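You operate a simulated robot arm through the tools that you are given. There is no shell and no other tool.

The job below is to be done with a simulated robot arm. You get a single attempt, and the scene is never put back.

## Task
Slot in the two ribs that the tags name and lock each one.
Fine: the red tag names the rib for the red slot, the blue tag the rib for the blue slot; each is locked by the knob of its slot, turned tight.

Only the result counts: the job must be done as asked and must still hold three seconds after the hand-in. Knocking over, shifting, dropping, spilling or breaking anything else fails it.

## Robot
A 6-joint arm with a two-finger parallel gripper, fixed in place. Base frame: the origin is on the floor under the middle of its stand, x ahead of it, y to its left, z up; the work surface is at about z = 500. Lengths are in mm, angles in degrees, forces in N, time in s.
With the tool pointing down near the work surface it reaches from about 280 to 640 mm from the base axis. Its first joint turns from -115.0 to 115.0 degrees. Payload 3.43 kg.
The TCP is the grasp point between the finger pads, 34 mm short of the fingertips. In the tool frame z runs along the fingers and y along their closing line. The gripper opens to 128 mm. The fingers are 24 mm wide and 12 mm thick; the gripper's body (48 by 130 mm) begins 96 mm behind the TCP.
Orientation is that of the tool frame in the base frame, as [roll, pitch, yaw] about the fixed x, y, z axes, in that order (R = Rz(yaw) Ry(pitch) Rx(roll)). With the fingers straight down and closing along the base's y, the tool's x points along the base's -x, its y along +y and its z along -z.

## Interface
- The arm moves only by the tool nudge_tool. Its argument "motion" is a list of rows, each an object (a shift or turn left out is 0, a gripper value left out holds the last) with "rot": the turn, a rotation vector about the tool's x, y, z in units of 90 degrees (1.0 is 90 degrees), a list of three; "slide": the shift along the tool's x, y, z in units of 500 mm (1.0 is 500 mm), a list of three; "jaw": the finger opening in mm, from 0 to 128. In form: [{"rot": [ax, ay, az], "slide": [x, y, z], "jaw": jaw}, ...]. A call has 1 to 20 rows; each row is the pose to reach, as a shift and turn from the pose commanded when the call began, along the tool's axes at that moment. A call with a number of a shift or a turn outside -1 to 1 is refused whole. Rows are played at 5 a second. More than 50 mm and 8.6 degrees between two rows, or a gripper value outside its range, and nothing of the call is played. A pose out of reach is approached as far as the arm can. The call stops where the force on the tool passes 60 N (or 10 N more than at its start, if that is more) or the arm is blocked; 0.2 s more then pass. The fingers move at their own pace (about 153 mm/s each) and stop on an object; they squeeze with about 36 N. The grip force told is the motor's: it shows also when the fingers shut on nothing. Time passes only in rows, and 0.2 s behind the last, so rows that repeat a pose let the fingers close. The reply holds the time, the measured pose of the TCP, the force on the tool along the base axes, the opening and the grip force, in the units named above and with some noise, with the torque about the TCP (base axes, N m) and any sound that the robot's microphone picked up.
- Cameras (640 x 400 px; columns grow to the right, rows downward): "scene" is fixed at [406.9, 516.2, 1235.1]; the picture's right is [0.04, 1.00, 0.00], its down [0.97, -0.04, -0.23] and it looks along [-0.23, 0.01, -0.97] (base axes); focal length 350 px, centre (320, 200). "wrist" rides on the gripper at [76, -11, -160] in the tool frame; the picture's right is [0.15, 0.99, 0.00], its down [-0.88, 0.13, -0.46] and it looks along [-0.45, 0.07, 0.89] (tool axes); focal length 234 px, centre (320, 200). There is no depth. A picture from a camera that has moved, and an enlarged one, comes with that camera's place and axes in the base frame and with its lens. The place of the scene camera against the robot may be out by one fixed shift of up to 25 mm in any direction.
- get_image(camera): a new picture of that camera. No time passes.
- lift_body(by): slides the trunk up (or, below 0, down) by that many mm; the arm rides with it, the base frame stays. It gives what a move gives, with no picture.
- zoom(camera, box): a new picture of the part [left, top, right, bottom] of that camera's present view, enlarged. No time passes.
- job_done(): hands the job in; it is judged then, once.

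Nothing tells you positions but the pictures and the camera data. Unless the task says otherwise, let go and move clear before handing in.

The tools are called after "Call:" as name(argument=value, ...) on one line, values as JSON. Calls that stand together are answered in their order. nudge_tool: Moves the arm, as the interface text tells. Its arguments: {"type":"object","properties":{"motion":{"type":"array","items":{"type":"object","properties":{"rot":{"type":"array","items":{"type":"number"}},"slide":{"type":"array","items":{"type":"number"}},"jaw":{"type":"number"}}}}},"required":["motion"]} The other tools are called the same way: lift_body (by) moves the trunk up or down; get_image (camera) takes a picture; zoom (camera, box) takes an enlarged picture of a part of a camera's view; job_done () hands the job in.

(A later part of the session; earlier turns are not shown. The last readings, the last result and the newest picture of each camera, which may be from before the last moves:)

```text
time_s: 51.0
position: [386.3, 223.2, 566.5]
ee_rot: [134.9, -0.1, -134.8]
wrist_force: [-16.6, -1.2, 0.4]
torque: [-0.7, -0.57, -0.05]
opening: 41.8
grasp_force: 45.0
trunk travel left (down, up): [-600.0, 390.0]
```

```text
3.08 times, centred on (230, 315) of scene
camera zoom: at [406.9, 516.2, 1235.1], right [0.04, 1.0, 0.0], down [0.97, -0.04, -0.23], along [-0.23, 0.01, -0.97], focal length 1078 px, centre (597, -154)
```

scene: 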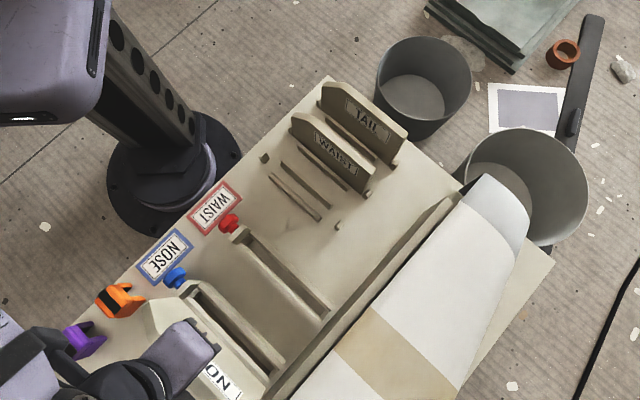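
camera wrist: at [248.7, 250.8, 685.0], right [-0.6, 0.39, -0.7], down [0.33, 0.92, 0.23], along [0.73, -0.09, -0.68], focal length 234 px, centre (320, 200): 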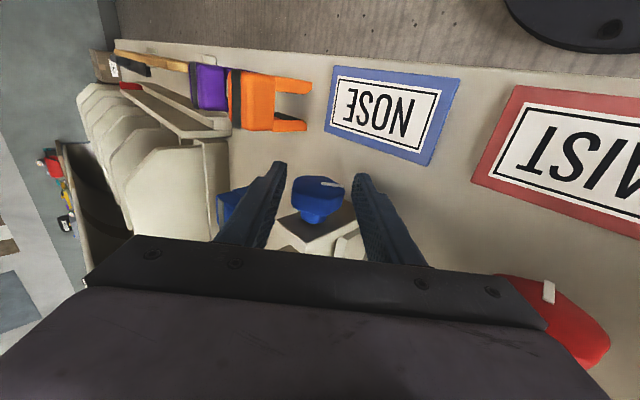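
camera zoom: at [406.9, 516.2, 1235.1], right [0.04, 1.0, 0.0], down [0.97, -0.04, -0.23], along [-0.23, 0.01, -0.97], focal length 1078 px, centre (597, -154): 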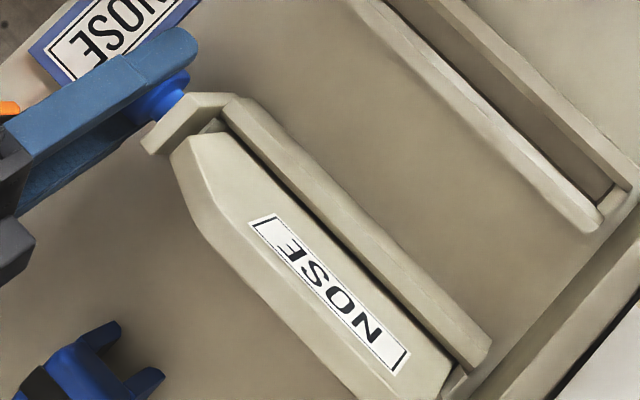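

Now the knob resists: about 0.9 N·m of torque and the fingers slipped a little on the head, so it is coming tight after roughly 290°. I re-grip once more to confirm it is fully tight.

Call:
nudge_tool(motion=[{"jaw": 50}, {"jaw": 58}, {"rot": [0.0833, 0, 0], "slide": [0, 0.0025, 0.0001]}, {"rot": [0.1667, 0, 0], "slide": [0, 0.005, 0.0005]}, {"rot": [0.25, 0, 0], "slide": [0, 0.0075, 0.0012]}, {"rot": [0.3333, 0, 0], "slide": [0, 0.0098, 0.0021]}, {"rot": [0.4167, 0, 0], "slide": [0, 0.0119, 0.0033]}, {"rot": [0.5, 0, 0], "slide": [0, 0.0138, 0.0047]}, {"rot": [0.5833, 0, 0], "slide": [0, 0.0155, 0.0063]}, {"rot": [0.6667, 0, 0], "slide": [0, 0.0169, 0.008]}, {"rot": [0.75, 0, 0], "slide": [0, 0.018, 0.0099]}, {"rot": [0.8333, 0, 0], "slide": [0, 0.0188, 0.0119]}, {"rot": [0.9167, 0, 0], "slide": [0, 0.0193, 0.0139]}, {"rot": [1.0, 0, 0], "slide": [0, 0.0195, 0.016]}, {"rot": [1.0, 0, 0], "slide": [0, 0.0195, 0.016]}])

Call:
zoom(camera="wrist", box=[260, 140, 380, 240])

Call:
zoom(camera="scene", box=[160, 250, 240, 310])

```text
time_s: 54.2
position: [380.8, 232.4, 569.0]
ee_rot: [-134.9, 0.0, -135.0]
wrist_force: [0.0, -0.1, -0.4]
torque: [0.01, 0.01, 0.01]
opening: 57.9
grasp_force: 0.1
trunk travel left (down, up): [-600.0, 390.0]
```

```text
4.00 times, centred on (320, 190) of wrist
camera zoom: at [253.1, 252.9, 689.0], right [-0.6, 0.39, -0.7], down [0.33, 0.92, 0.23], along [0.73, -0.09, -0.68], focal length 937 px, centre (320, 240)
```

zoom: 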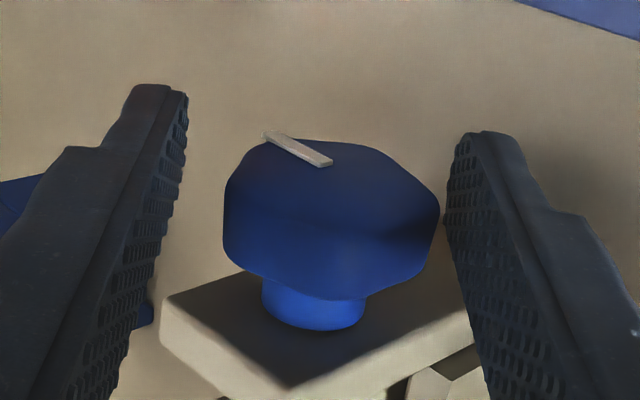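

```text
6.67 times, centred on (200, 280) of scene
camera zoom: at [406.9, 516.2, 1235.1], right [0.04, 1.0, 0.0], down [0.97, -0.04, -0.23], along [-0.23, 0.01, -0.97], focal length 2336 px, centre (1120, -333)
```

zoom: 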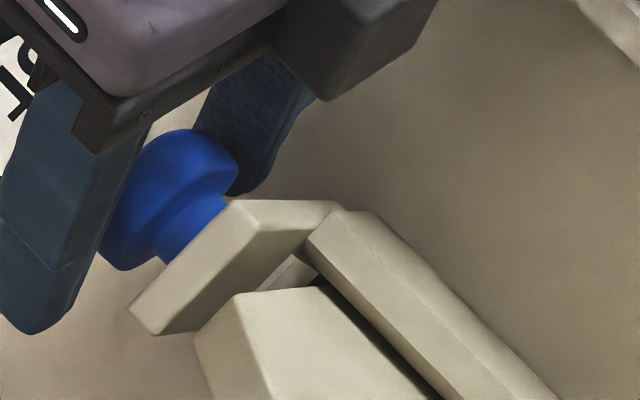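

The bar shows about 270° turned, then slipping. I grip once more, centred, and turn up to 45° further to see whether it still moves.

Call:
nudge_tool(motion=[{"slide": [0, 0.004, 0], "jaw": 50}, {"slide": [0, 0.004, 0], "jaw": 30}, {"slide": [0, 0.004, 0], "jaw": 30}, {"rot": [-0.0833, 0, 0], "slide": [0, 0.0016, 0.0002]}, {"rot": [-0.1667, 0, 0], "slide": [0, -0.0008, 0.0006]}, {"rot": [-0.25, 0, 0], "slide": [0, -0.0031, 0.0014]}, {"rot": [-0.25, 0, 0], "slide": [0, -0.0031, 0.0014]}])

Call:
zoom(camera="wrist", box=[260, 140, 380, 240])

```text
time_s: 55.8
position: [381.8, 229.9, 568.1]
ee_rot: [-157.6, -0.1, -134.8]
wrist_force: [0.0, -2.6, 0.8]
torque: [0.41, -0.75, 0.16]
opening: 42.8
grasp_force: 44.6
trunk travel left (down, up): [-600.0, 390.0]
```

```text
4.00 times, centred on (320, 190) of wrist
camera zoom: at [292.9, 212.8, 720.7], right [-0.75, 0.54, -0.38], down [0.41, 0.83, 0.37], along [0.52, 0.12, -0.85], focal length 937 px, centre (320, 240)
```

zoom: 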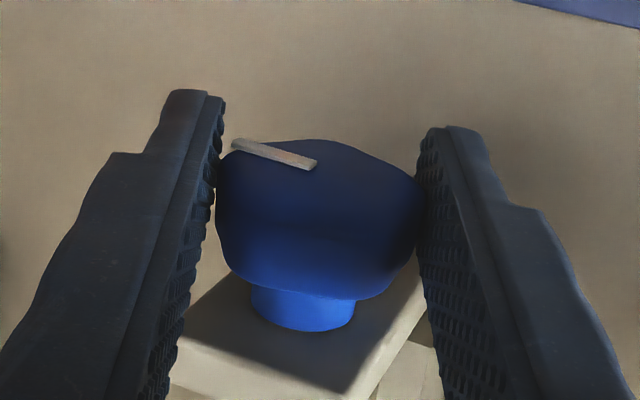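

The knob did not turn further with the tool, so it is tight. I roll the last 22° to upright, reading the torque, then release.

Call:
nudge_tool(motion=[{"rot": [-0.0833, 0, 0], "slide": [0, -0.0024, 0.0002]}, {"rot": [-0.1667, 0, 0], "slide": [0, -0.0048, 0.0006]}, {"rot": [-0.25, 0, 0], "slide": [0, -0.0071, 0.0014]}])

Call:
zoom(camera="wrist", box=[260, 140, 380, 240])

```text
time_s: 56.6
position: [382.8, 228.5, 566.8]
ee_rot: [180.0, -0.1, -135.0]
wrist_force: [-5.7, 8.7, -6.8]
torque: [-0.05, -0.08, -0.11]
opening: 41.1
grasp_force: 44.8
trunk travel left (down, up): [-600.0, 390.0]
```

```text
4.00 times, centred on (320, 190) of wrist
camera zoom: at [339.3, 167.0, 728.2], right [-0.8, 0.6, 0.0], down [0.53, 0.71, 0.45], along [0.27, 0.37, -0.89], focal length 937 px, centre (320, 240)
```

zoom: 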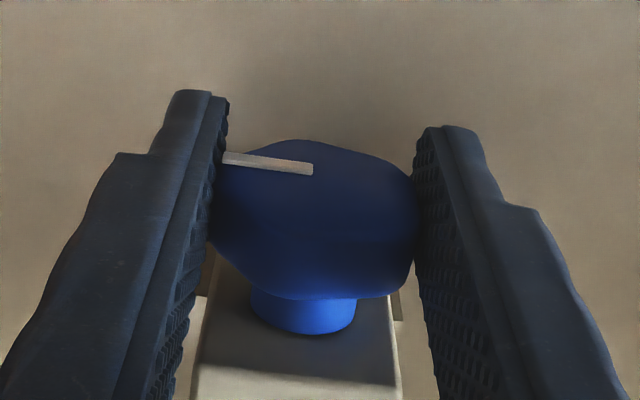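

The pointer bar is now at 3 o'clock (270° from the start) and the fingers lie on the knob's flats. I test once more from this aligned grip with a 22° clockwise roll.

Call:
nudge_tool(motion=[{"rot": [-0.0667, 0, 0], "slide": [0, -0.0017, 0.0001]}, {"rot": [-0.1333, 0, 0], "slide": [0, -0.0033, 0.0003]}, {"rot": [-0.2, 0, 0], "slide": [0, -0.005, 0.0008]}])

Call:
zoom(camera="wrist", box=[260, 140, 380, 240])

Call:
zoom(camera="scene", box=[160, 250, 300, 380])

```text
time_s: 57.4
position: [385.1, 226.5, 567.4]
ee_rot: [161.9, 0.0, -134.9]
wrist_force: [-3.0, 2.2, -6.4]
torque: [-0.94, -0.19, -0.06]
opening: 42.8
grasp_force: 45.0
trunk travel left (down, up): [-600.0, 390.0]
```

```text
4.00 times, centred on (320, 190) of wrist
camera zoom: at [376.0, 130.5, 717.0], right [-0.77, 0.56, 0.31], down [0.63, 0.61, 0.47], along [0.08, 0.56, -0.83], focal length 937 px, centre (320, 240)
```

zoom: 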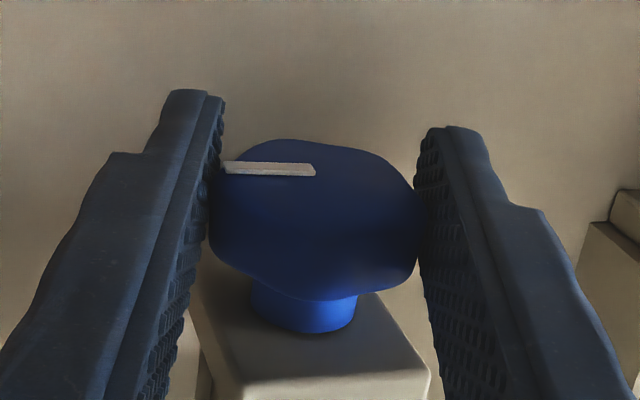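

```text
3.08 times, centred on (230, 315) of scene
camera zoom: at [406.9, 516.2, 1235.1], right [0.04, 1.0, 0.0], down [0.97, -0.04, -0.23], along [-0.23, 0.01, -0.97], focal length 1078 px, centre (597, -154)
```

zoom: 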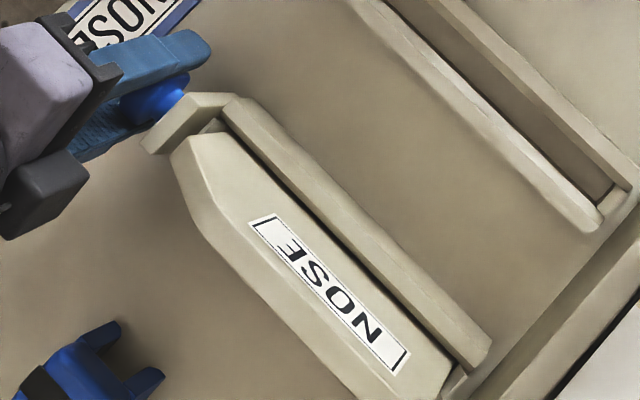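

The knob holds against 0.8 N·m without moving, so the blue slot is locked tight. I open, roll the tool upright and rise, then inspect.

Call:
nudge_tool(motion=[{"jaw": 50}, {"jaw": 60}, {"rot": [0.0667, 0, 0], "slide": [0, 0.0017, 0.0001], "jaw": 60}, {"rot": [0.1333, 0, 0], "slide": [0, 0.0033, 0.0004]}, {"rot": [0.2, 0, 0], "slide": [0, 0.0049, 0.0008]}, {"rot": [0.2, 0, 0], "slide": [0, 0.0049, 0.0008]}])

Call:
zoom(camera="wrist", box=[260, 140, 380, 240])

```text
time_s: 58.8
position: [383.2, 227.8, 568.6]
ee_rot: [-179.9, 0.0, -134.9]
wrist_force: [0.1, 0.5, -0.6]
torque: [0.01, 0.01, -0.02]
opening: 60.2
grasp_force: 0.1
trunk travel left (down, up): [-600.0, 390.0]
```

```text
4.00 times, centred on (320, 190) of wrist
camera zoom: at [339.0, 166.4, 728.7], right [-0.8, 0.59, 0.0], down [0.53, 0.72, 0.46], along [0.27, 0.37, -0.89], focal length 937 px, centre (320, 240)
```

zoom: 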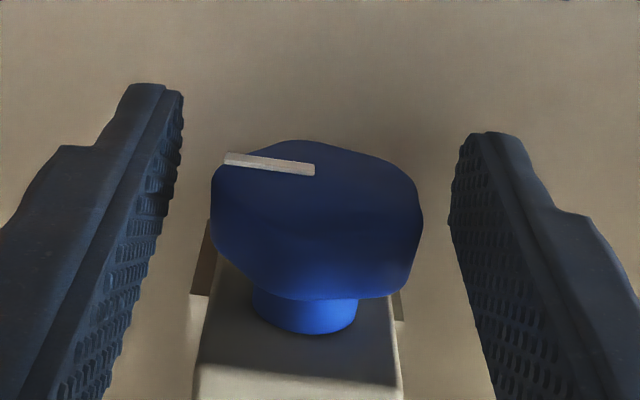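

The bar still points to 3 o'clock after letting go. I rise clear and look at the whole scene.

Call:
nudge_tool(motion=[{"slide": [0, 0, -0.06]}, {"slide": [0, 0, -0.15]}, {"slide": [0, 0, -0.24]}, {"slide": [0, 0, -0.33]}, {"slide": [0, 0, -0.38], "jaw": 80}, {"slide": [0, 0, -0.38]}])

Call:
get_image(camera="wrist")

Call:
get_image(camera="scene")

Call:
zoom(camera="scene", box=[150, 250, 310, 390])

```text
time_s: 60.2
position: [384.6, 226.4, 760.8]
ee_rot: [-180.0, 0.0, -134.8]
wrist_force: [-0.2, 0.8, 0.8]
torque: [-0.02, -0.01, 0.0]
opening: 80.0
grasp_force: 0.1
trunk travel left (down, up): [-600.0, 390.0]
```

```text
taken
camera wrist: at [340.7, 166.0, 921.8], right [-0.8, 0.59, 0.0], down [0.53, 0.72, 0.46], along [0.27, 0.37, -0.89], focal length 234 px, centre (320, 200)
```

wrist: 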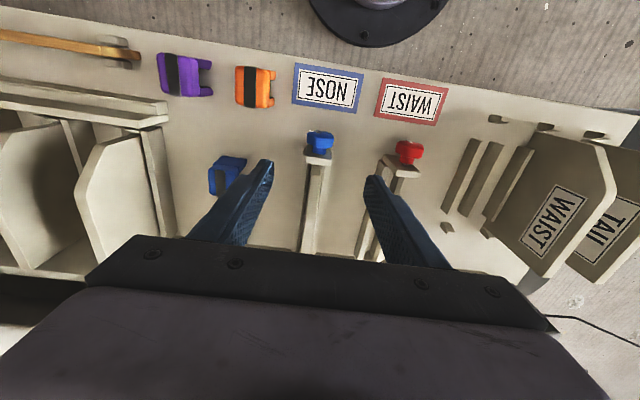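

```text
taken
```

scene: 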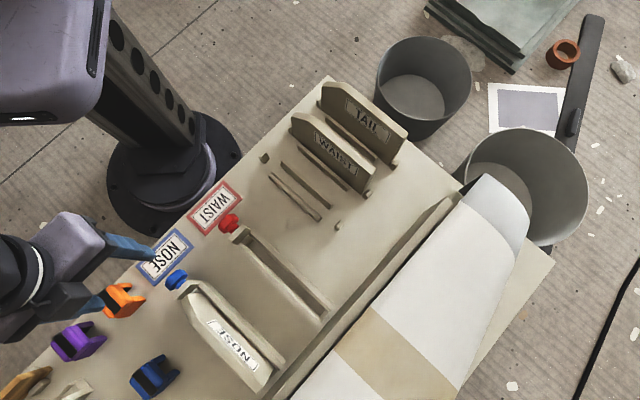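

```text
2.86 times, centred on (230, 320) of scene
camera zoom: at [406.9, 516.2, 1235.1], right [0.04, 1.0, 0.0], down [0.97, -0.04, -0.23], along [-0.23, 0.01, -0.97], focal length 1001 px, centre (577, -143)
```

zoom: 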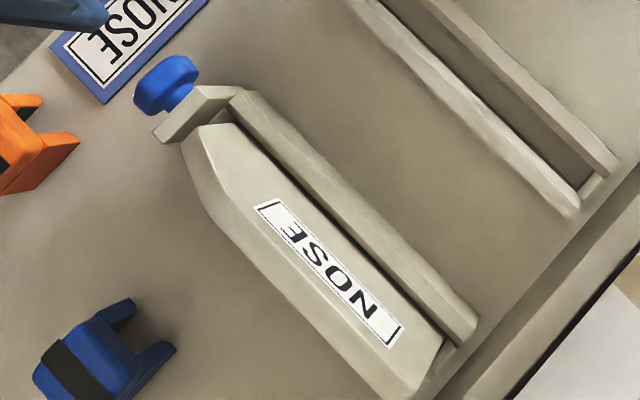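

The blue rib stands in place and the knob has advanced about 5 mm. I move the camera over the slots to check the clamp contact at the blue rib's near end.

Call:
nudge_tool(motion=[{"slide": [-0.06, 0.04, 0]}, {"slide": [-0.12, 0.08, 0]}, {"slide": [-0.18, 0.12, 0]}, {"slide": [-0.25, 0.164, 0], "jaw": 0}, {"slide": [-0.25, 0.164, 0]}, {"slide": [-0.25, 0.164, 0]}])

Call:
get_image(camera="wrist")

Call:
zoom(camera="wrist", box=[230, 0, 330, 80])

Call:
zoom(camera="wrist", box=[220, 110, 320, 200])

```text
time_s: 61.6
position: [412.7, 374.4, 757.6]
ee_rot: [-180.0, 0.0, -134.8]
wrist_force: [0.4, -0.9, 0.2]
torque: [0.02, 0.01, -0.01]
opening: 0.1
grasp_force: 33.4
trunk travel left (down, up): [-600.0, 390.0]
```

```text
taken
camera wrist: at [368.8, 313.3, 917.5], right [-0.8, 0.59, 0.0], down [0.53, 0.72, 0.46], along [0.27, 0.37, -0.89], focal length 234 px, centre (320, 200)
```

wrist: 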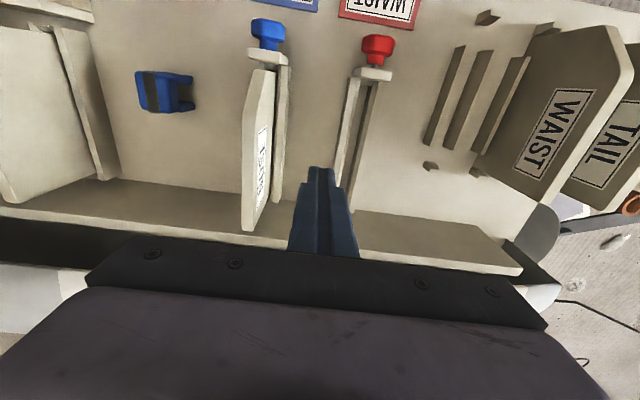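

```text
5.00 times, centred on (280, 40) of wrist
camera zoom: at [368.8, 313.3, 917.5], right [-0.8, 0.59, 0.0], down [0.53, 0.72, 0.46], along [0.27, 0.37, -0.89], focal length 1171 px, centre (520, 1000)
```

zoom: 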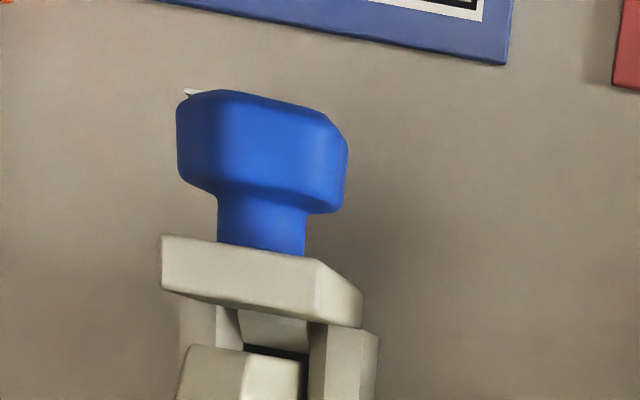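

```text
4.44 times, centred on (270, 155) of wrist
camera zoom: at [368.8, 313.3, 917.5], right [-0.8, 0.59, 0.0], down [0.53, 0.72, 0.46], along [0.27, 0.37, -0.89], focal length 1041 px, centre (542, 400)
```

zoom: 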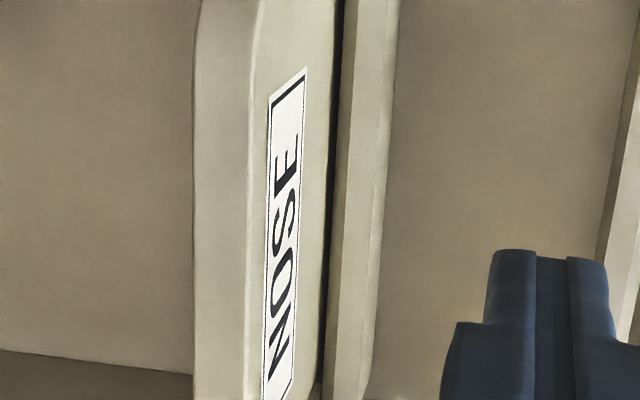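

The blue collar now sits against its block. I zoom in closely on the gap between block and rib to see what does the clamping.

Call:
zoom(camera="wrist", box=[244, 40, 308, 80])

Call:
zoom(camera="wrist", box=[346, 30, 410, 90])

Call:
zoom(camera="scene", box=[165, 265, 225, 305])

Call:
zoom(camera="scene", box=[240, 340, 300, 390])

```text
10.00 times, centred on (276, 60) of wrist
camera zoom: at [368.8, 313.3, 917.5], right [-0.8, 0.59, 0.0], down [0.53, 0.72, 0.46], along [0.27, 0.37, -0.89], focal length 2342 px, centre (760, 1600)
```

zoom: 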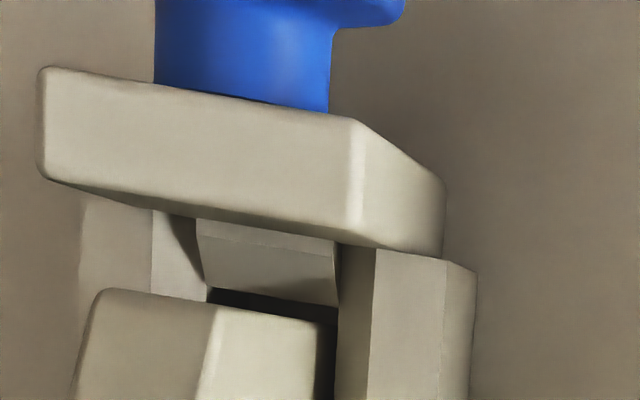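

```text
6.67 times, centred on (378, 60) of wrist
camera zoom: at [368.8, 313.3, 917.5], right [-0.8, 0.59, 0.0], down [0.53, 0.72, 0.46], along [0.27, 0.37, -0.89], focal length 1561 px, centre (-67, 1133)
```

zoom: 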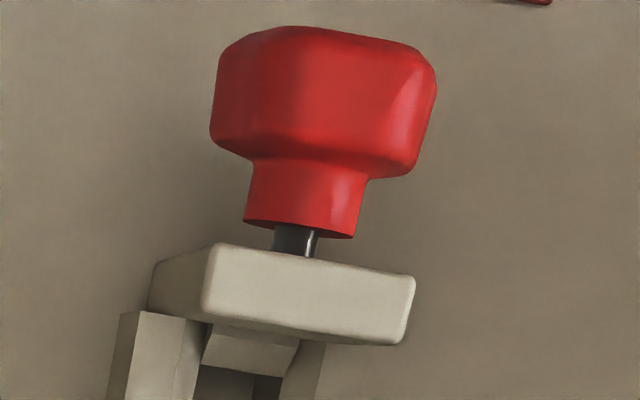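

```text
10.00 times, centred on (195, 285) of scene
camera zoom: at [406.9, 516.2, 1235.1], right [0.04, 1.0, 0.0], down [0.97, -0.04, -0.23], along [-0.23, 0.01, -0.97], focal length 3504 px, centre (1570, -650)
```

zoom: 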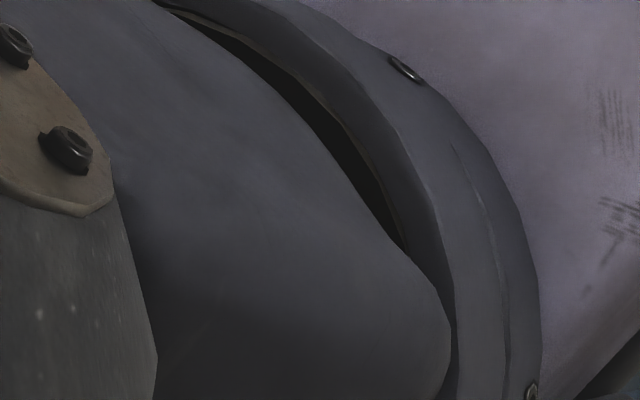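

```text
8.00 times, centred on (270, 365) of scene
camera zoom: at [406.9, 516.2, 1235.1], right [0.04, 1.0, 0.0], down [0.97, -0.04, -0.23], along [-0.23, 0.01, -0.97], focal length 2803 px, centre (720, -1120)
```

zoom: 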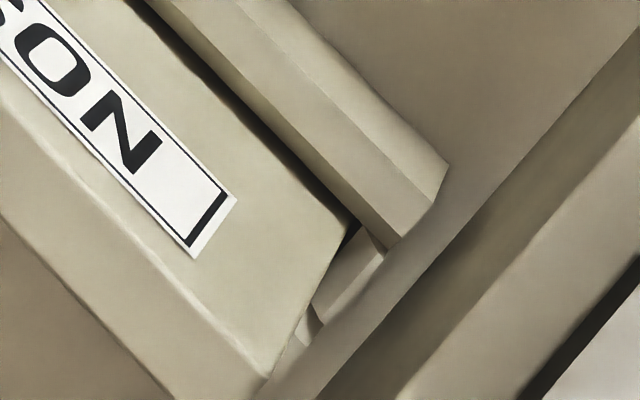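

The blue rib is upright, seated and its knob is bottomed. I now move above the WAIST rib.

Call:
nudge_tool(motion=[{"slide": [0.018, 0.077, -0.01], "jaw": 80}, {"slide": [0.037, 0.154, -0.01]}, {"slide": [0.055, 0.231, -0.01]}, {"slide": [0.074, 0.309, -0.01]}, {"slide": [0.092, 0.386, -0.01]}, {"slide": [0.111, 0.463, -0.01]}, {"slide": [0.13, 0.541, -0.01], "rot": [0, 0, 0.001]}, {"slide": [0.148, 0.618, -0.01], "rot": [0, 0, 0.001]}, {"slide": [0.148, 0.618, -0.01], "rot": [0, 0, 0.001]}, {"slide": [0.148, 0.618, -0.01], "rot": [0, 0, 0.001]}])

Call:
get_image(camera="wrist")

Call:
zoom(camera="wrist", box=[280, 170, 360, 230])

Call:
zoom(camera="wrist", box=[290, 30, 370, 90])

```text
time_s: 63.8
position: [144.4, 539.7, 764.9]
ee_rot: [-179.9, 0.0, -135.0]
wrist_force: [-0.7, 0.6, 0.1]
torque: [0.02, -0.02, -0.03]
opening: 80.0
grasp_force: 0.2
trunk travel left (down, up): [-600.0, 390.0]
```

```text
taken
camera wrist: at [99.9, 477.8, 924.3], right [-0.8, 0.6, 0.0], down [0.53, 0.71, 0.46], along [0.27, 0.37, -0.89], focal length 234 px, centre (320, 200)
```

wrist: 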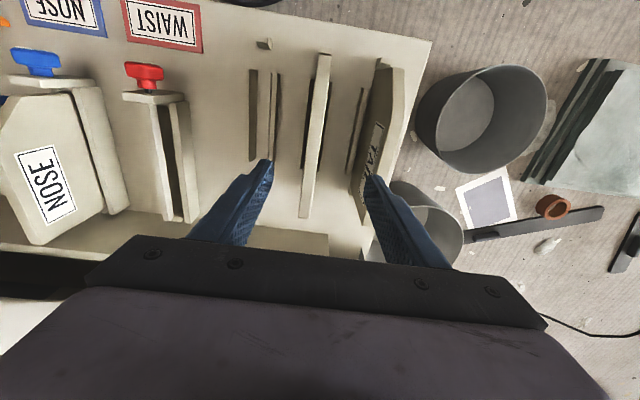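

```text
6.67 times, centred on (320, 200) of wrist
camera zoom: at [99.9, 477.8, 924.3], right [-0.8, 0.6, 0.0], down [0.53, 0.71, 0.46], along [0.27, 0.37, -0.89], focal length 1561 px, centre (320, 200)
```

zoom: 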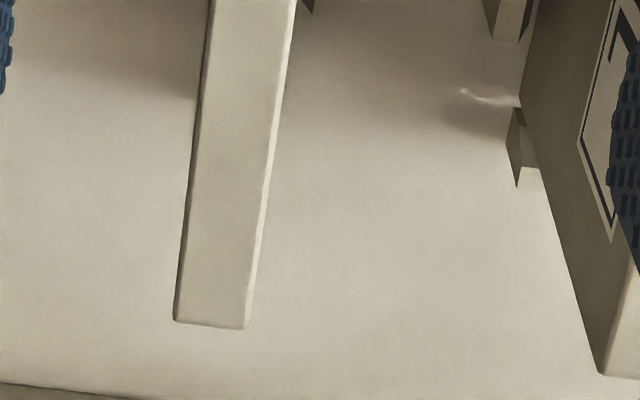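

```text
6.67 times, centred on (330, 60) of wrist
camera zoom: at [99.9, 477.8, 924.3], right [-0.8, 0.6, 0.0], down [0.53, 0.71, 0.46], along [0.27, 0.37, -0.89], focal length 1561 px, centre (253, 1133)
```

zoom: 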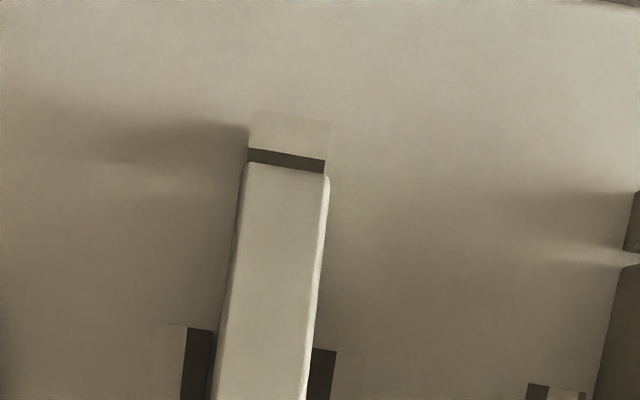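

The WAIST rib is centred at t ≈ -270, spanning the same s range as the NOSE rib did. I shift 8.4 mm over it and descend to just above its top.

Call:
nudge_tool(motion=[{"slide": [0, -0.0168, 0.03], "jaw": 60}, {"slide": [0, -0.0168, 0.09]}, {"slide": [0, -0.0168, 0.148]}, {"slide": [0, -0.0168, 0.148]}, {"slide": [0, -0.0168, 0.148]}])

Call:
get_image(camera="wrist")

Call:
zoom(camera="wrist", box=[260, 140, 380, 240])

```text
time_s: 65.0
position: [146.2, 532.8, 690.6]
ee_rot: [-180.0, 0.0, -135.0]
wrist_force: [-0.8, -0.5, 0.2]
torque: [-0.01, 0.01, 0.03]
opening: 60.3
grasp_force: 0.0
trunk travel left (down, up): [-600.0, 390.0]
```

```text
taken
camera wrist: at [103.3, 472.7, 851.4], right [-0.8, 0.6, 0.0], down [0.53, 0.71, 0.46], along [0.27, 0.37, -0.89], focal length 234 px, centre (320, 200)
```

wrist: 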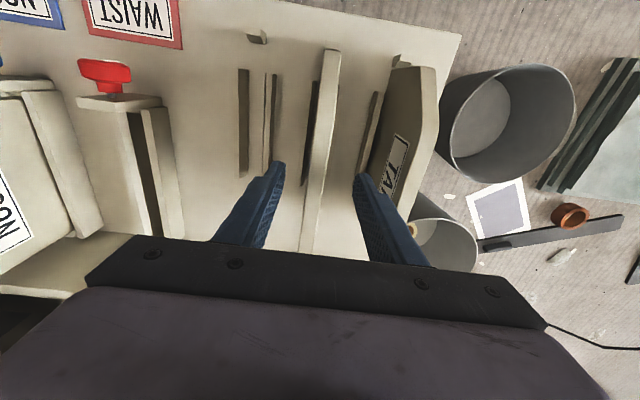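

```text
4.00 times, centred on (320, 190) of wrist
camera zoom: at [103.3, 472.7, 851.4], right [-0.8, 0.6, 0.0], down [0.53, 0.71, 0.46], along [0.27, 0.37, -0.89], focal length 937 px, centre (320, 240)
```

zoom: 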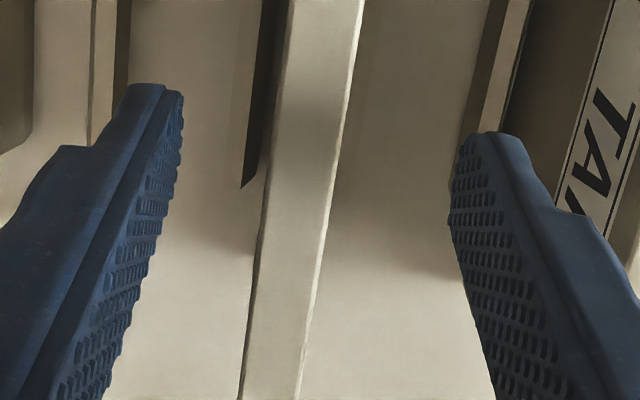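

The rib is about 2 mm off centre. I correct, descend to the same grip height as before, and close.

Call:
nudge_tool(motion=[{"slide": [-0.001, -0.004, 0.03]}, {"slide": [-0.001, -0.004, 0.1]}, {"slide": [-0.001, -0.004, 0.165]}, {"slide": [-0.001, -0.004, 0.165]}])

Call:
zoom(camera="wrist", box=[250, 130, 410, 250])

```text
time_s: 66.0
position: [148.6, 533.3, 609.8]
ee_rot: [-180.0, 0.0, -134.9]
wrist_force: [-0.3, 0.6, 0.2]
torque: [0.02, 0.01, -0.01]
opening: 59.9
grasp_force: 0.0
trunk travel left (down, up): [-600.0, 390.0]
```

```text
3.33 times, centred on (330, 190) of wrist
camera zoom: at [104.5, 472.5, 769.3], right [-0.8, 0.6, 0.0], down [0.53, 0.71, 0.46], along [0.27, 0.37, -0.89], focal length 781 px, centre (287, 233)
```

zoom: 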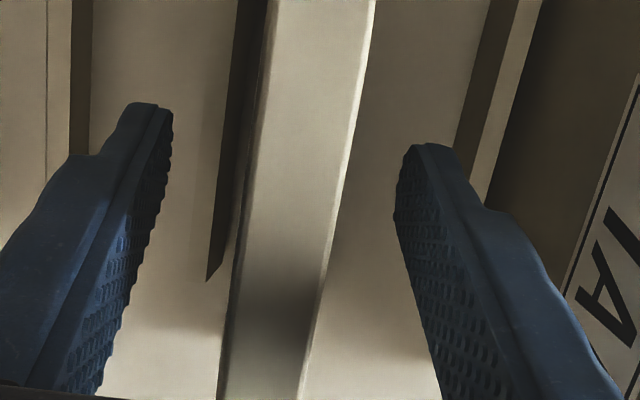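

The fingers straddle the WAIST rib. I close and check the hold.

Call:
nudge_tool(motion=[{"slide": [0, -0.0025, 0]}, {"slide": [0, -0.0025, 0], "jaw": 30}, {"slide": [0, -0.0025, 0], "jaw": 5}, {"slide": [0, -0.0025, 0], "jaw": 5}, {"slide": [0, -0.0025, 0], "jaw": 5}])

Call:
zoom(camera="wrist", box=[260, 20, 420, 140])

```text
time_s: 67.2
position: [149.4, 531.3, 609.4]
ee_rot: [180.0, 0.1, -135.0]
wrist_force: [-0.5, 0.9, -0.7]
torque: [0.07, 0.0, 0.0]
opening: 15.7
grasp_force: 36.0
trunk travel left (down, up): [-600.0, 390.0]
```

```text
3.33 times, centred on (340, 80) of wrist
camera zoom: at [105.8, 470.9, 769.0], right [-0.8, 0.6, 0.0], down [0.53, 0.71, 0.46], along [0.27, 0.37, -0.89], focal length 781 px, centre (253, 600)
```

zoom: 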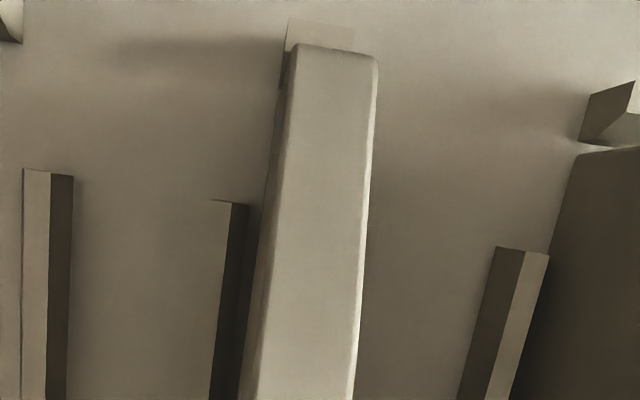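

The WAIST rib is gripped (15.7 mm). I lift it 140 mm.

Call:
nudge_tool(motion=[{"slide": [0, 0, -0.02]}, {"slide": [0, 0, -0.06]}, {"slide": [0, 0, -0.12]}, {"slide": [0, 0, -0.2]}, {"slide": [0, 0, -0.28]}, {"slide": [0, 0, -0.28]}, {"slide": [0, 0, -0.28]}])

Call:
get_image(camera="wrist")

Call:
get_image(camera="scene")

```text
time_s: 68.8
position: [147.8, 534.3, 747.8]
ee_rot: [-180.0, 0.1, -135.0]
wrist_force: [0.7, 0.2, -2.9]
torque: [0.0, -0.04, 0.01]
opening: 15.6
grasp_force: 35.9
trunk travel left (down, up): [-600.0, 390.0]
```

```text
taken
camera wrist: at [103.5, 472.3, 907.4], right [-0.8, 0.6, 0.0], down [0.53, 0.71, 0.46], along [0.27, 0.37, -0.89], focal length 234 px, centre (320, 200)
```

wrist: 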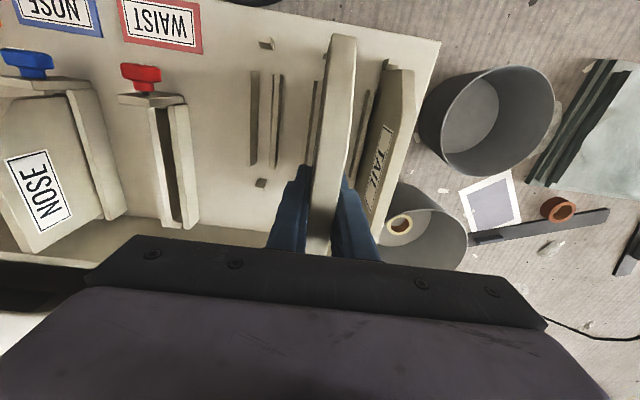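

```text
taken
```

scene: 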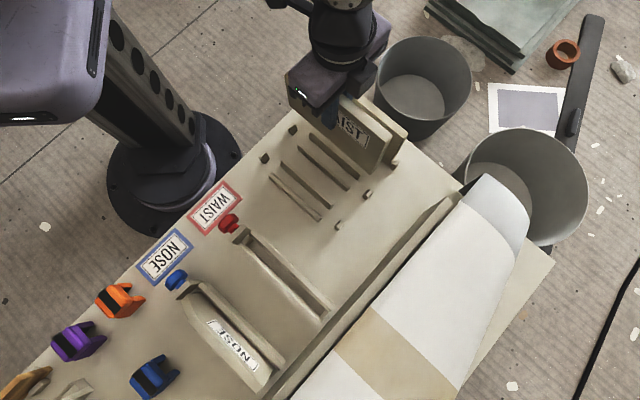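

The rib hangs level. I carry it over above the red slot.

Call:
nudge_tool(motion=[{"slide": [-0.0122, -0.0288, 0]}, {"slide": [-0.0365, -0.0864, 0]}, {"slide": [-0.065, -0.1535, 0]}, {"slide": [-0.0934, -0.2207, 0]}, {"slide": [-0.1218, -0.2879, 0]}, {"slide": [-0.1502, -0.3551, 0]}, {"slide": [-0.1786, -0.4222, 0]}, {"slide": [-0.1949, -0.4606, 0]}, {"slide": [-0.203, -0.4798, 0]}, {"slide": [-0.203, -0.4798, 0]}, {"slide": [-0.203, -0.4798, 0]}])

Call:
get_image(camera="wrist")

Call:
zoom(camera="wrist", box=[290, 0, 390, 80])

```text
time_s: 71.2
position: [394.2, 435.2, 746.7]
ee_rot: [180.0, 0.0, -135.0]
wrist_force: [0.3, -0.7, -3.4]
torque: [0.01, 0.0, 0.03]
opening: 15.8
grasp_force: 35.7
trunk travel left (down, up): [-600.0, 390.0]
```

```text
taken
camera wrist: at [349.4, 375.5, 907.7], right [-0.8, 0.6, 0.0], down [0.53, 0.71, 0.46], along [0.27, 0.37, -0.89], focal length 234 px, centre (320, 200)
```

wrist: 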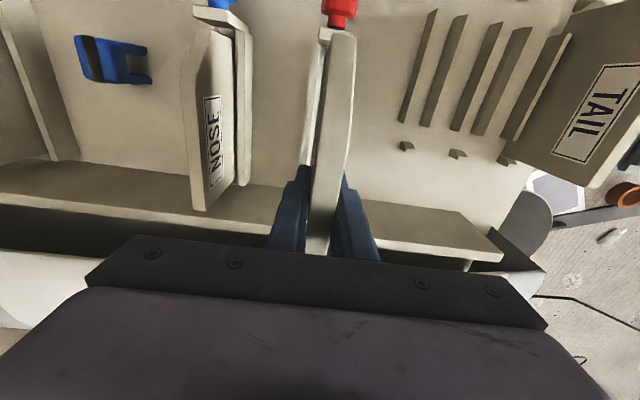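

```text
5.00 times, centred on (340, 40) of wrist
camera zoom: at [349.4, 375.5, 907.7], right [-0.8, 0.6, 0.0], down [0.53, 0.71, 0.46], along [0.27, 0.37, -0.89], focal length 1171 px, centre (220, 1000)
```

zoom: 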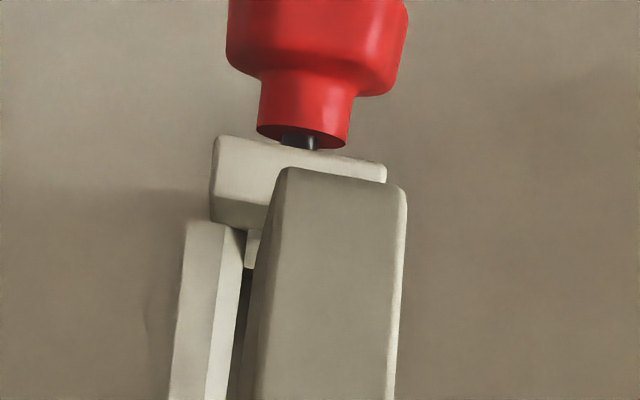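

The rib is over the red slot, sideways well aligned, but about 4.6 mm too far out. I correct and lower it 45 mm.

Call:
nudge_tool(motion=[{"slide": [0.009, 0, 0.03]}, {"slide": [0.009, 0, 0.06]}, {"slide": [0.009, 0, 0.09]}, {"slide": [0.009, 0, 0.09]}, {"slide": [0.009, 0, 0.09]}])

Call:
get_image(camera="wrist")

Call:
zoom(camera="wrist", box=[290, 0, 390, 80])

```text
time_s: 72.4
position: [389.7, 432.2, 704.6]
ee_rot: [-180.0, 0.0, -135.0]
wrist_force: [-0.1, 0.4, -2.5]
torque: [-0.01, -0.01, -0.03]
opening: 15.7
grasp_force: 36.2
trunk travel left (down, up): [-600.0, 390.0]
```

```text
taken
camera wrist: at [345.8, 371.3, 864.0], right [-0.8, 0.6, 0.0], down [0.53, 0.71, 0.46], along [0.27, 0.37, -0.89], focal length 234 px, centre (320, 200)
```

wrist: 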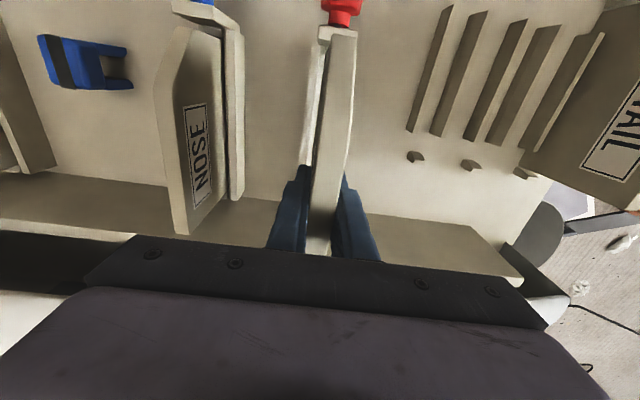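

```text
5.00 times, centred on (340, 40) of wrist
camera zoom: at [345.8, 371.3, 864.0], right [-0.8, 0.6, 0.0], down [0.53, 0.71, 0.46], along [0.27, 0.37, -0.89], focal length 1171 px, centre (220, 1000)
```

zoom: 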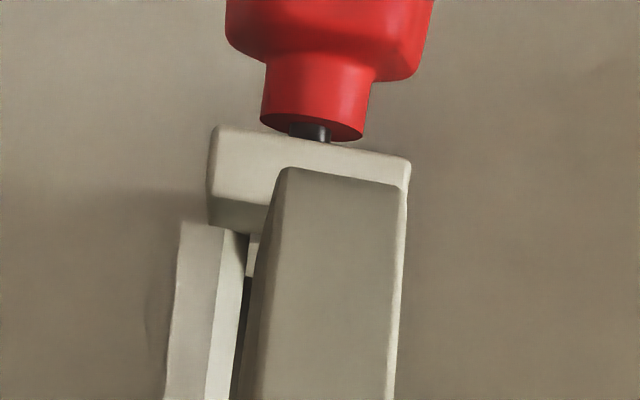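

The rib lines up with the red slot within a millimetre both ways. I lower it to just above the rails.

Call:
nudge_tool(motion=[{"slide": [0, 0, 0.04]}, {"slide": [0, 0, 0.08]}, {"slide": [0, 0, 0.11]}, {"slide": [0, 0, 0.11]}, {"slide": [0, 0, 0.11]}])

Call:
zoom(camera="wrist", box=[290, 0, 390, 80])

Call:
zoom(camera="scene", box=[200, 190, 360, 330])

```text
time_s: 73.6
position: [388.6, 431.6, 648.1]
ee_rot: [-180.0, -0.1, -135.0]
wrist_force: [-0.2, 0.2, -3.2]
torque: [-0.04, 0.0, -0.01]
opening: 15.9
grasp_force: 36.1
trunk travel left (down, up): [-600.0, 390.0]
```

```text
5.00 times, centred on (340, 40) of wrist
camera zoom: at [344.9, 370.7, 808.1], right [-0.8, 0.6, 0.0], down [0.53, 0.71, 0.46], along [0.27, 0.37, -0.89], focal length 1171 px, centre (220, 1000)
```

zoom: 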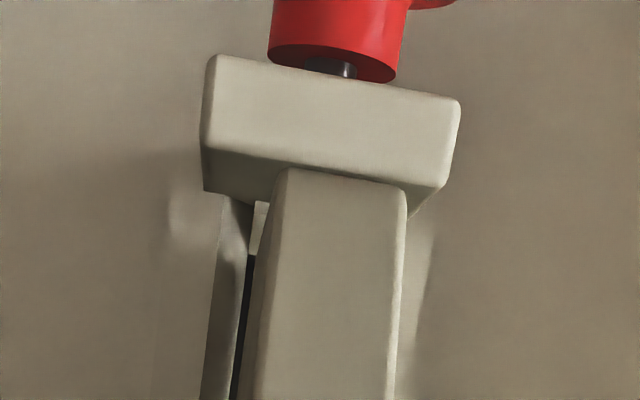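

```text
2.86 times, centred on (280, 260) of scene
camera zoom: at [406.9, 516.2, 1235.1], right [0.04, 1.0, 0.0], down [0.97, -0.04, -0.23], along [-0.23, 0.01, -0.97], focal length 1001 px, centre (434, 29)
```

zoom: 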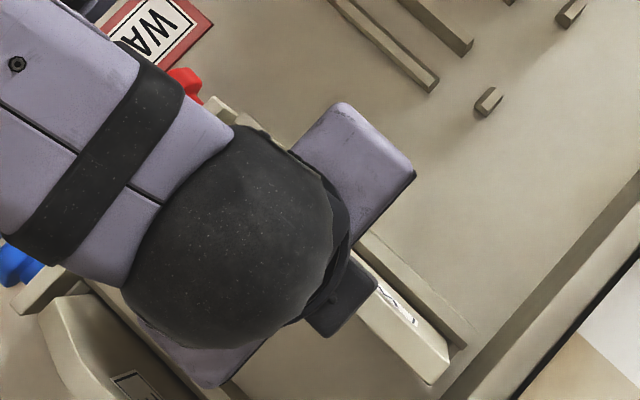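

Only about 1 mm margin at the near stop, so I shift 1.2 mm outwards and lower the rib 20 mm into the slot.

Call:
nudge_tool(motion=[{"slide": [-0.0025, 0.0005, 0.0]}, {"slide": [-0.0025, 0.0005, 0.01]}, {"slide": [-0.0025, 0.0005, 0.02]}, {"slide": [-0.0025, 0.0005, 0.03]}, {"slide": [-0.0025, 0.0005, 0.04]}, {"slide": [-0.0025, 0.0005, 0.04]}])

Call:
zoom(camera="wrist", box=[290, 0, 390, 80])

```text
time_s: 75.0
position: [389.5, 433.2, 629.7]
ee_rot: [180.0, 0.0, -135.0]
wrist_force: [0.6, 0.2, -2.9]
torque: [0.01, 0.0, 0.0]
opening: 15.8
grasp_force: 35.9
trunk travel left (down, up): [-600.0, 390.0]
```

```text
5.00 times, centred on (340, 40) of wrist
camera zoom: at [345.8, 370.7, 788.7], right [-0.8, 0.6, 0.0], down [0.53, 0.71, 0.46], along [0.27, 0.37, -0.89], focal length 1171 px, centre (220, 1000)
```

zoom: 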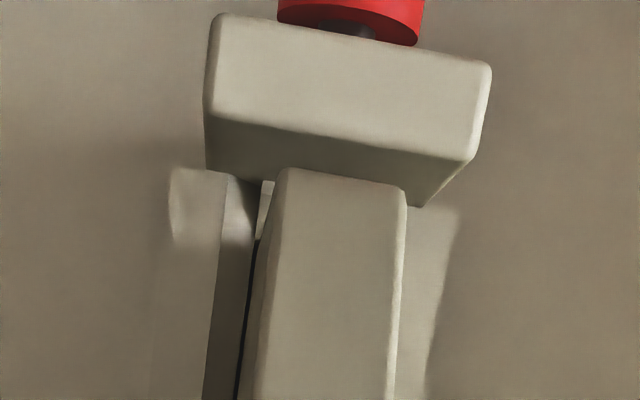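

No contact forces while inside the slot. I keep lowering.

Call:
nudge_tool(motion=[{"slide": [-0.001, 0, 0.01]}, {"slide": [-0.001, 0, 0.02]}, {"slide": [-0.001, 0, 0.03]}, {"slide": [-0.001, 0, 0.03]}])

Call:
zoom(camera="wrist", box=[290, 0, 390, 80])

```text
time_s: 76.0
position: [390.4, 434.6, 611.4]
ee_rot: [180.0, 0.1, -134.9]
wrist_force: [-0.1, 0.9, -2.9]
torque: [-0.01, -0.02, 0.01]
opening: 15.7
grasp_force: 36.4
trunk travel left (down, up): [-600.0, 390.0]
```

```text
5.00 times, centred on (340, 40) of wrist
camera zoom: at [346.5, 371.9, 771.8], right [-0.8, 0.6, 0.0], down [0.53, 0.71, 0.46], along [0.27, 0.37, -0.89], focal length 1171 px, centre (220, 1000)
```

zoom: 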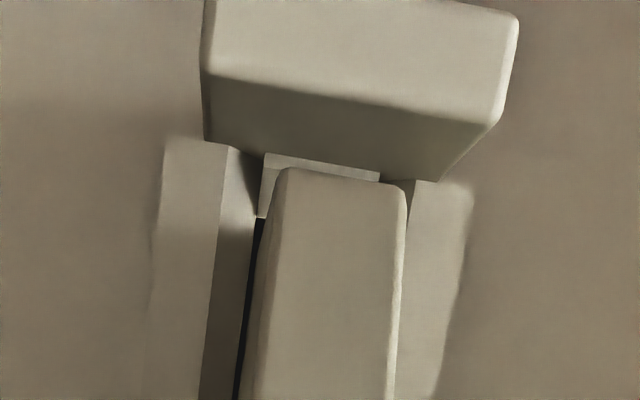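

About 3 mm left. I feel for the floor with 1 mm steps.

Call:
nudge_tool(motion=[{"slide": [0, 0, 0.002]}, {"slide": [0, 0, 0.004]}, {"slide": [0, 0, 0.006]}, {"slide": [0, 0, 0.007]}, {"slide": [0, 0, 0.007]}])

Call:
zoom(camera="wrist", box=[290, 0, 390, 80])

```text
time_s: 77.2
position: [390.0, 432.5, 609.5]
ee_rot: [179.9, 0.0, -134.9]
wrist_force: [0.0, 1.1, 3.7]
torque: [-0.43, 0.45, -0.01]
opening: 15.6
grasp_force: 36.0
trunk travel left (down, up): [-600.0, 390.0]
```

```text
5.00 times, centred on (340, 40) of wrist
camera zoom: at [346.2, 371.7, 769.0], right [-0.8, 0.6, 0.0], down [0.53, 0.71, 0.46], along [0.27, 0.37, -0.89], focal length 1171 px, centre (220, 1000)
```

zoom: 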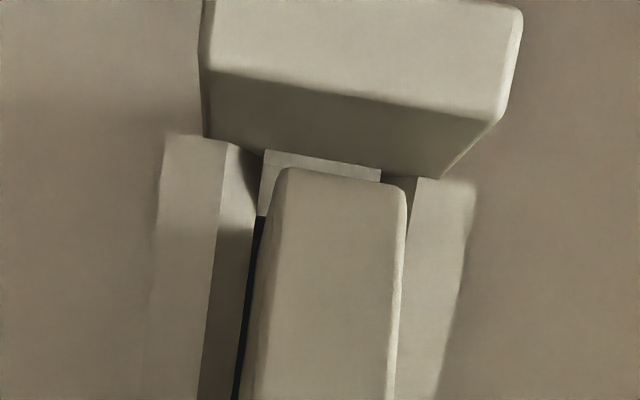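

The floor is felt at the same height as in the rack. I open the fingers and check the rib stays.

Call:
nudge_tool(motion=[{"slide": [0, 0, 0.0005]}, {"slide": [0, 0, 0.0005], "jaw": 20}, {"slide": [0, 0, 0.0005], "jaw": 26}, {"slide": [0, 0, 0.0005], "jaw": 40}, {"slide": [0, 0, 0.0005], "jaw": 50}])

Call:
get_image(camera="wrist")

Call:
zoom(camera="wrist", box=[290, 0, 390, 80])

```text
time_s: 78.4
position: [389.5, 432.2, 609.4]
ee_rot: [180.0, -0.1, -135.0]
wrist_force: [0.2, -0.8, -0.4]
torque: [0.02, -0.01, -0.02]
opening: 50.1
grasp_force: 0.1
trunk travel left (down, up): [-600.0, 390.0]
```

```text
taken
camera wrist: at [346.4, 371.5, 768.4], right [-0.8, 0.6, 0.0], down [0.53, 0.71, 0.46], along [0.27, 0.37, -0.89], focal length 234 px, centre (320, 200)
```

wrist: 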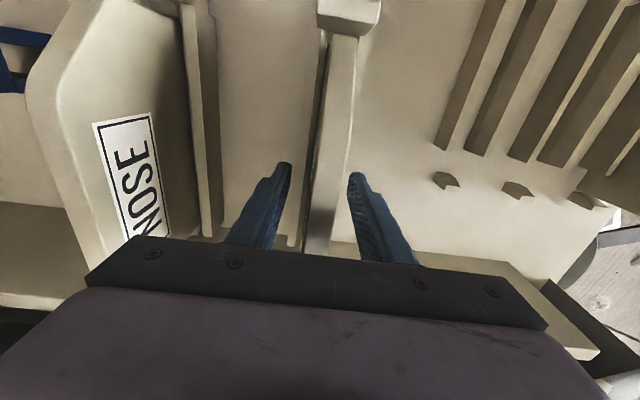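

```text
5.00 times, centred on (340, 40) of wrist
camera zoom: at [346.4, 371.5, 768.4], right [-0.8, 0.6, 0.0], down [0.53, 0.71, 0.46], along [0.27, 0.37, -0.89], focal length 1171 px, centre (220, 1000)
```

zoom: 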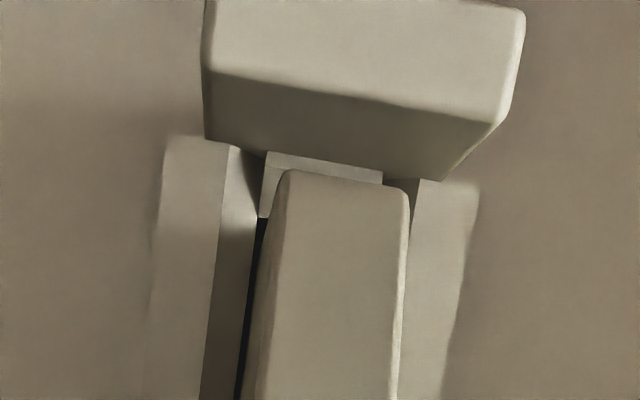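

The WAIST rib stands in the red slot. I rise clear and move above the red knob.

Call:
nudge_tool(motion=[{"slide": [0, 0, -0.04], "jaw": 55}, {"slide": [0, 0, -0.12]}, {"slide": [0, 0, -0.2]}, {"slide": [0, 0, -0.234], "jaw": 60}, {"slide": [0.07, 0, -0.234]}, {"slide": [0.15, 0, -0.234]}, {"slide": [0.23, 0.0008, -0.234]}, {"slide": [0.306, 0.0016, -0.234]}, {"slide": [0.306, 0.0016, -0.234]}, {"slide": [0.306, 0.0016, -0.234]}])

Call:
get_image(camera="wrist")

Call:
zoom(camera="wrist", box=[260, 120, 380, 220])

Call:
get_image(camera="scene")

```text
time_s: 80.6
position: [281.2, 326.7, 721.8]
ee_rot: [180.0, -0.1, -135.0]
wrist_force: [0.2, 0.8, -0.1]
torque: [0.01, 0.0, 0.02]
opening: 59.9
grasp_force: 0.1
trunk travel left (down, up): [-600.0, 390.0]
```

```text
taken
camera wrist: at [237.0, 264.8, 883.2], right [-0.8, 0.6, 0.0], down [0.53, 0.71, 0.46], along [0.27, 0.37, -0.89], focal length 234 px, centre (320, 200)
```

wrist: 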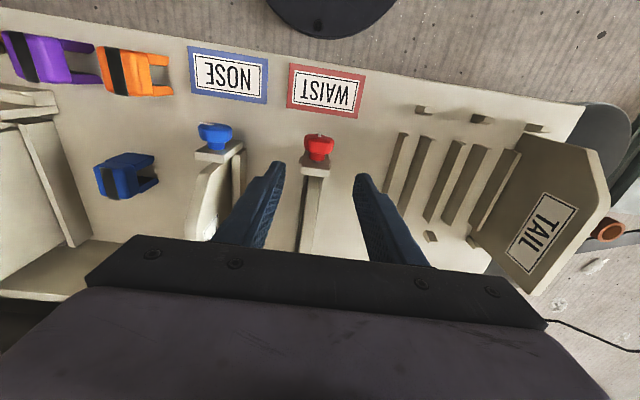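

```text
4.00 times, centred on (320, 170) of wrist
camera zoom: at [237.0, 264.8, 883.2], right [-0.8, 0.6, 0.0], down [0.53, 0.71, 0.46], along [0.27, 0.37, -0.89], focal length 937 px, centre (320, 320)
```

zoom: 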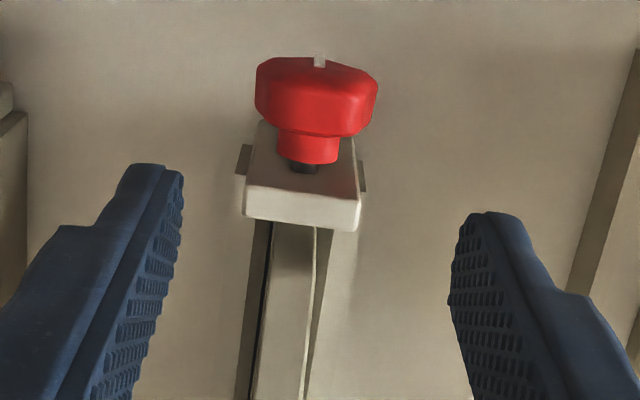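

```text
taken
```

scene: 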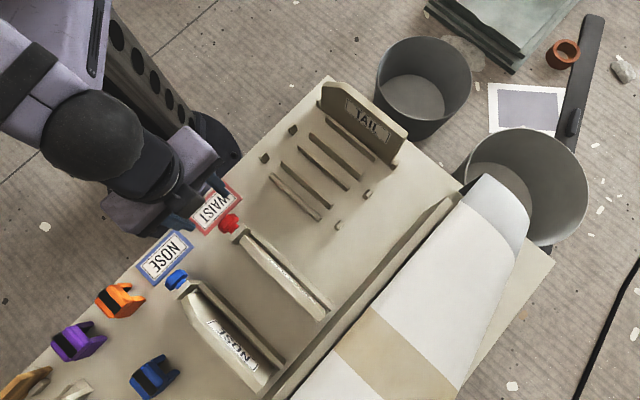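

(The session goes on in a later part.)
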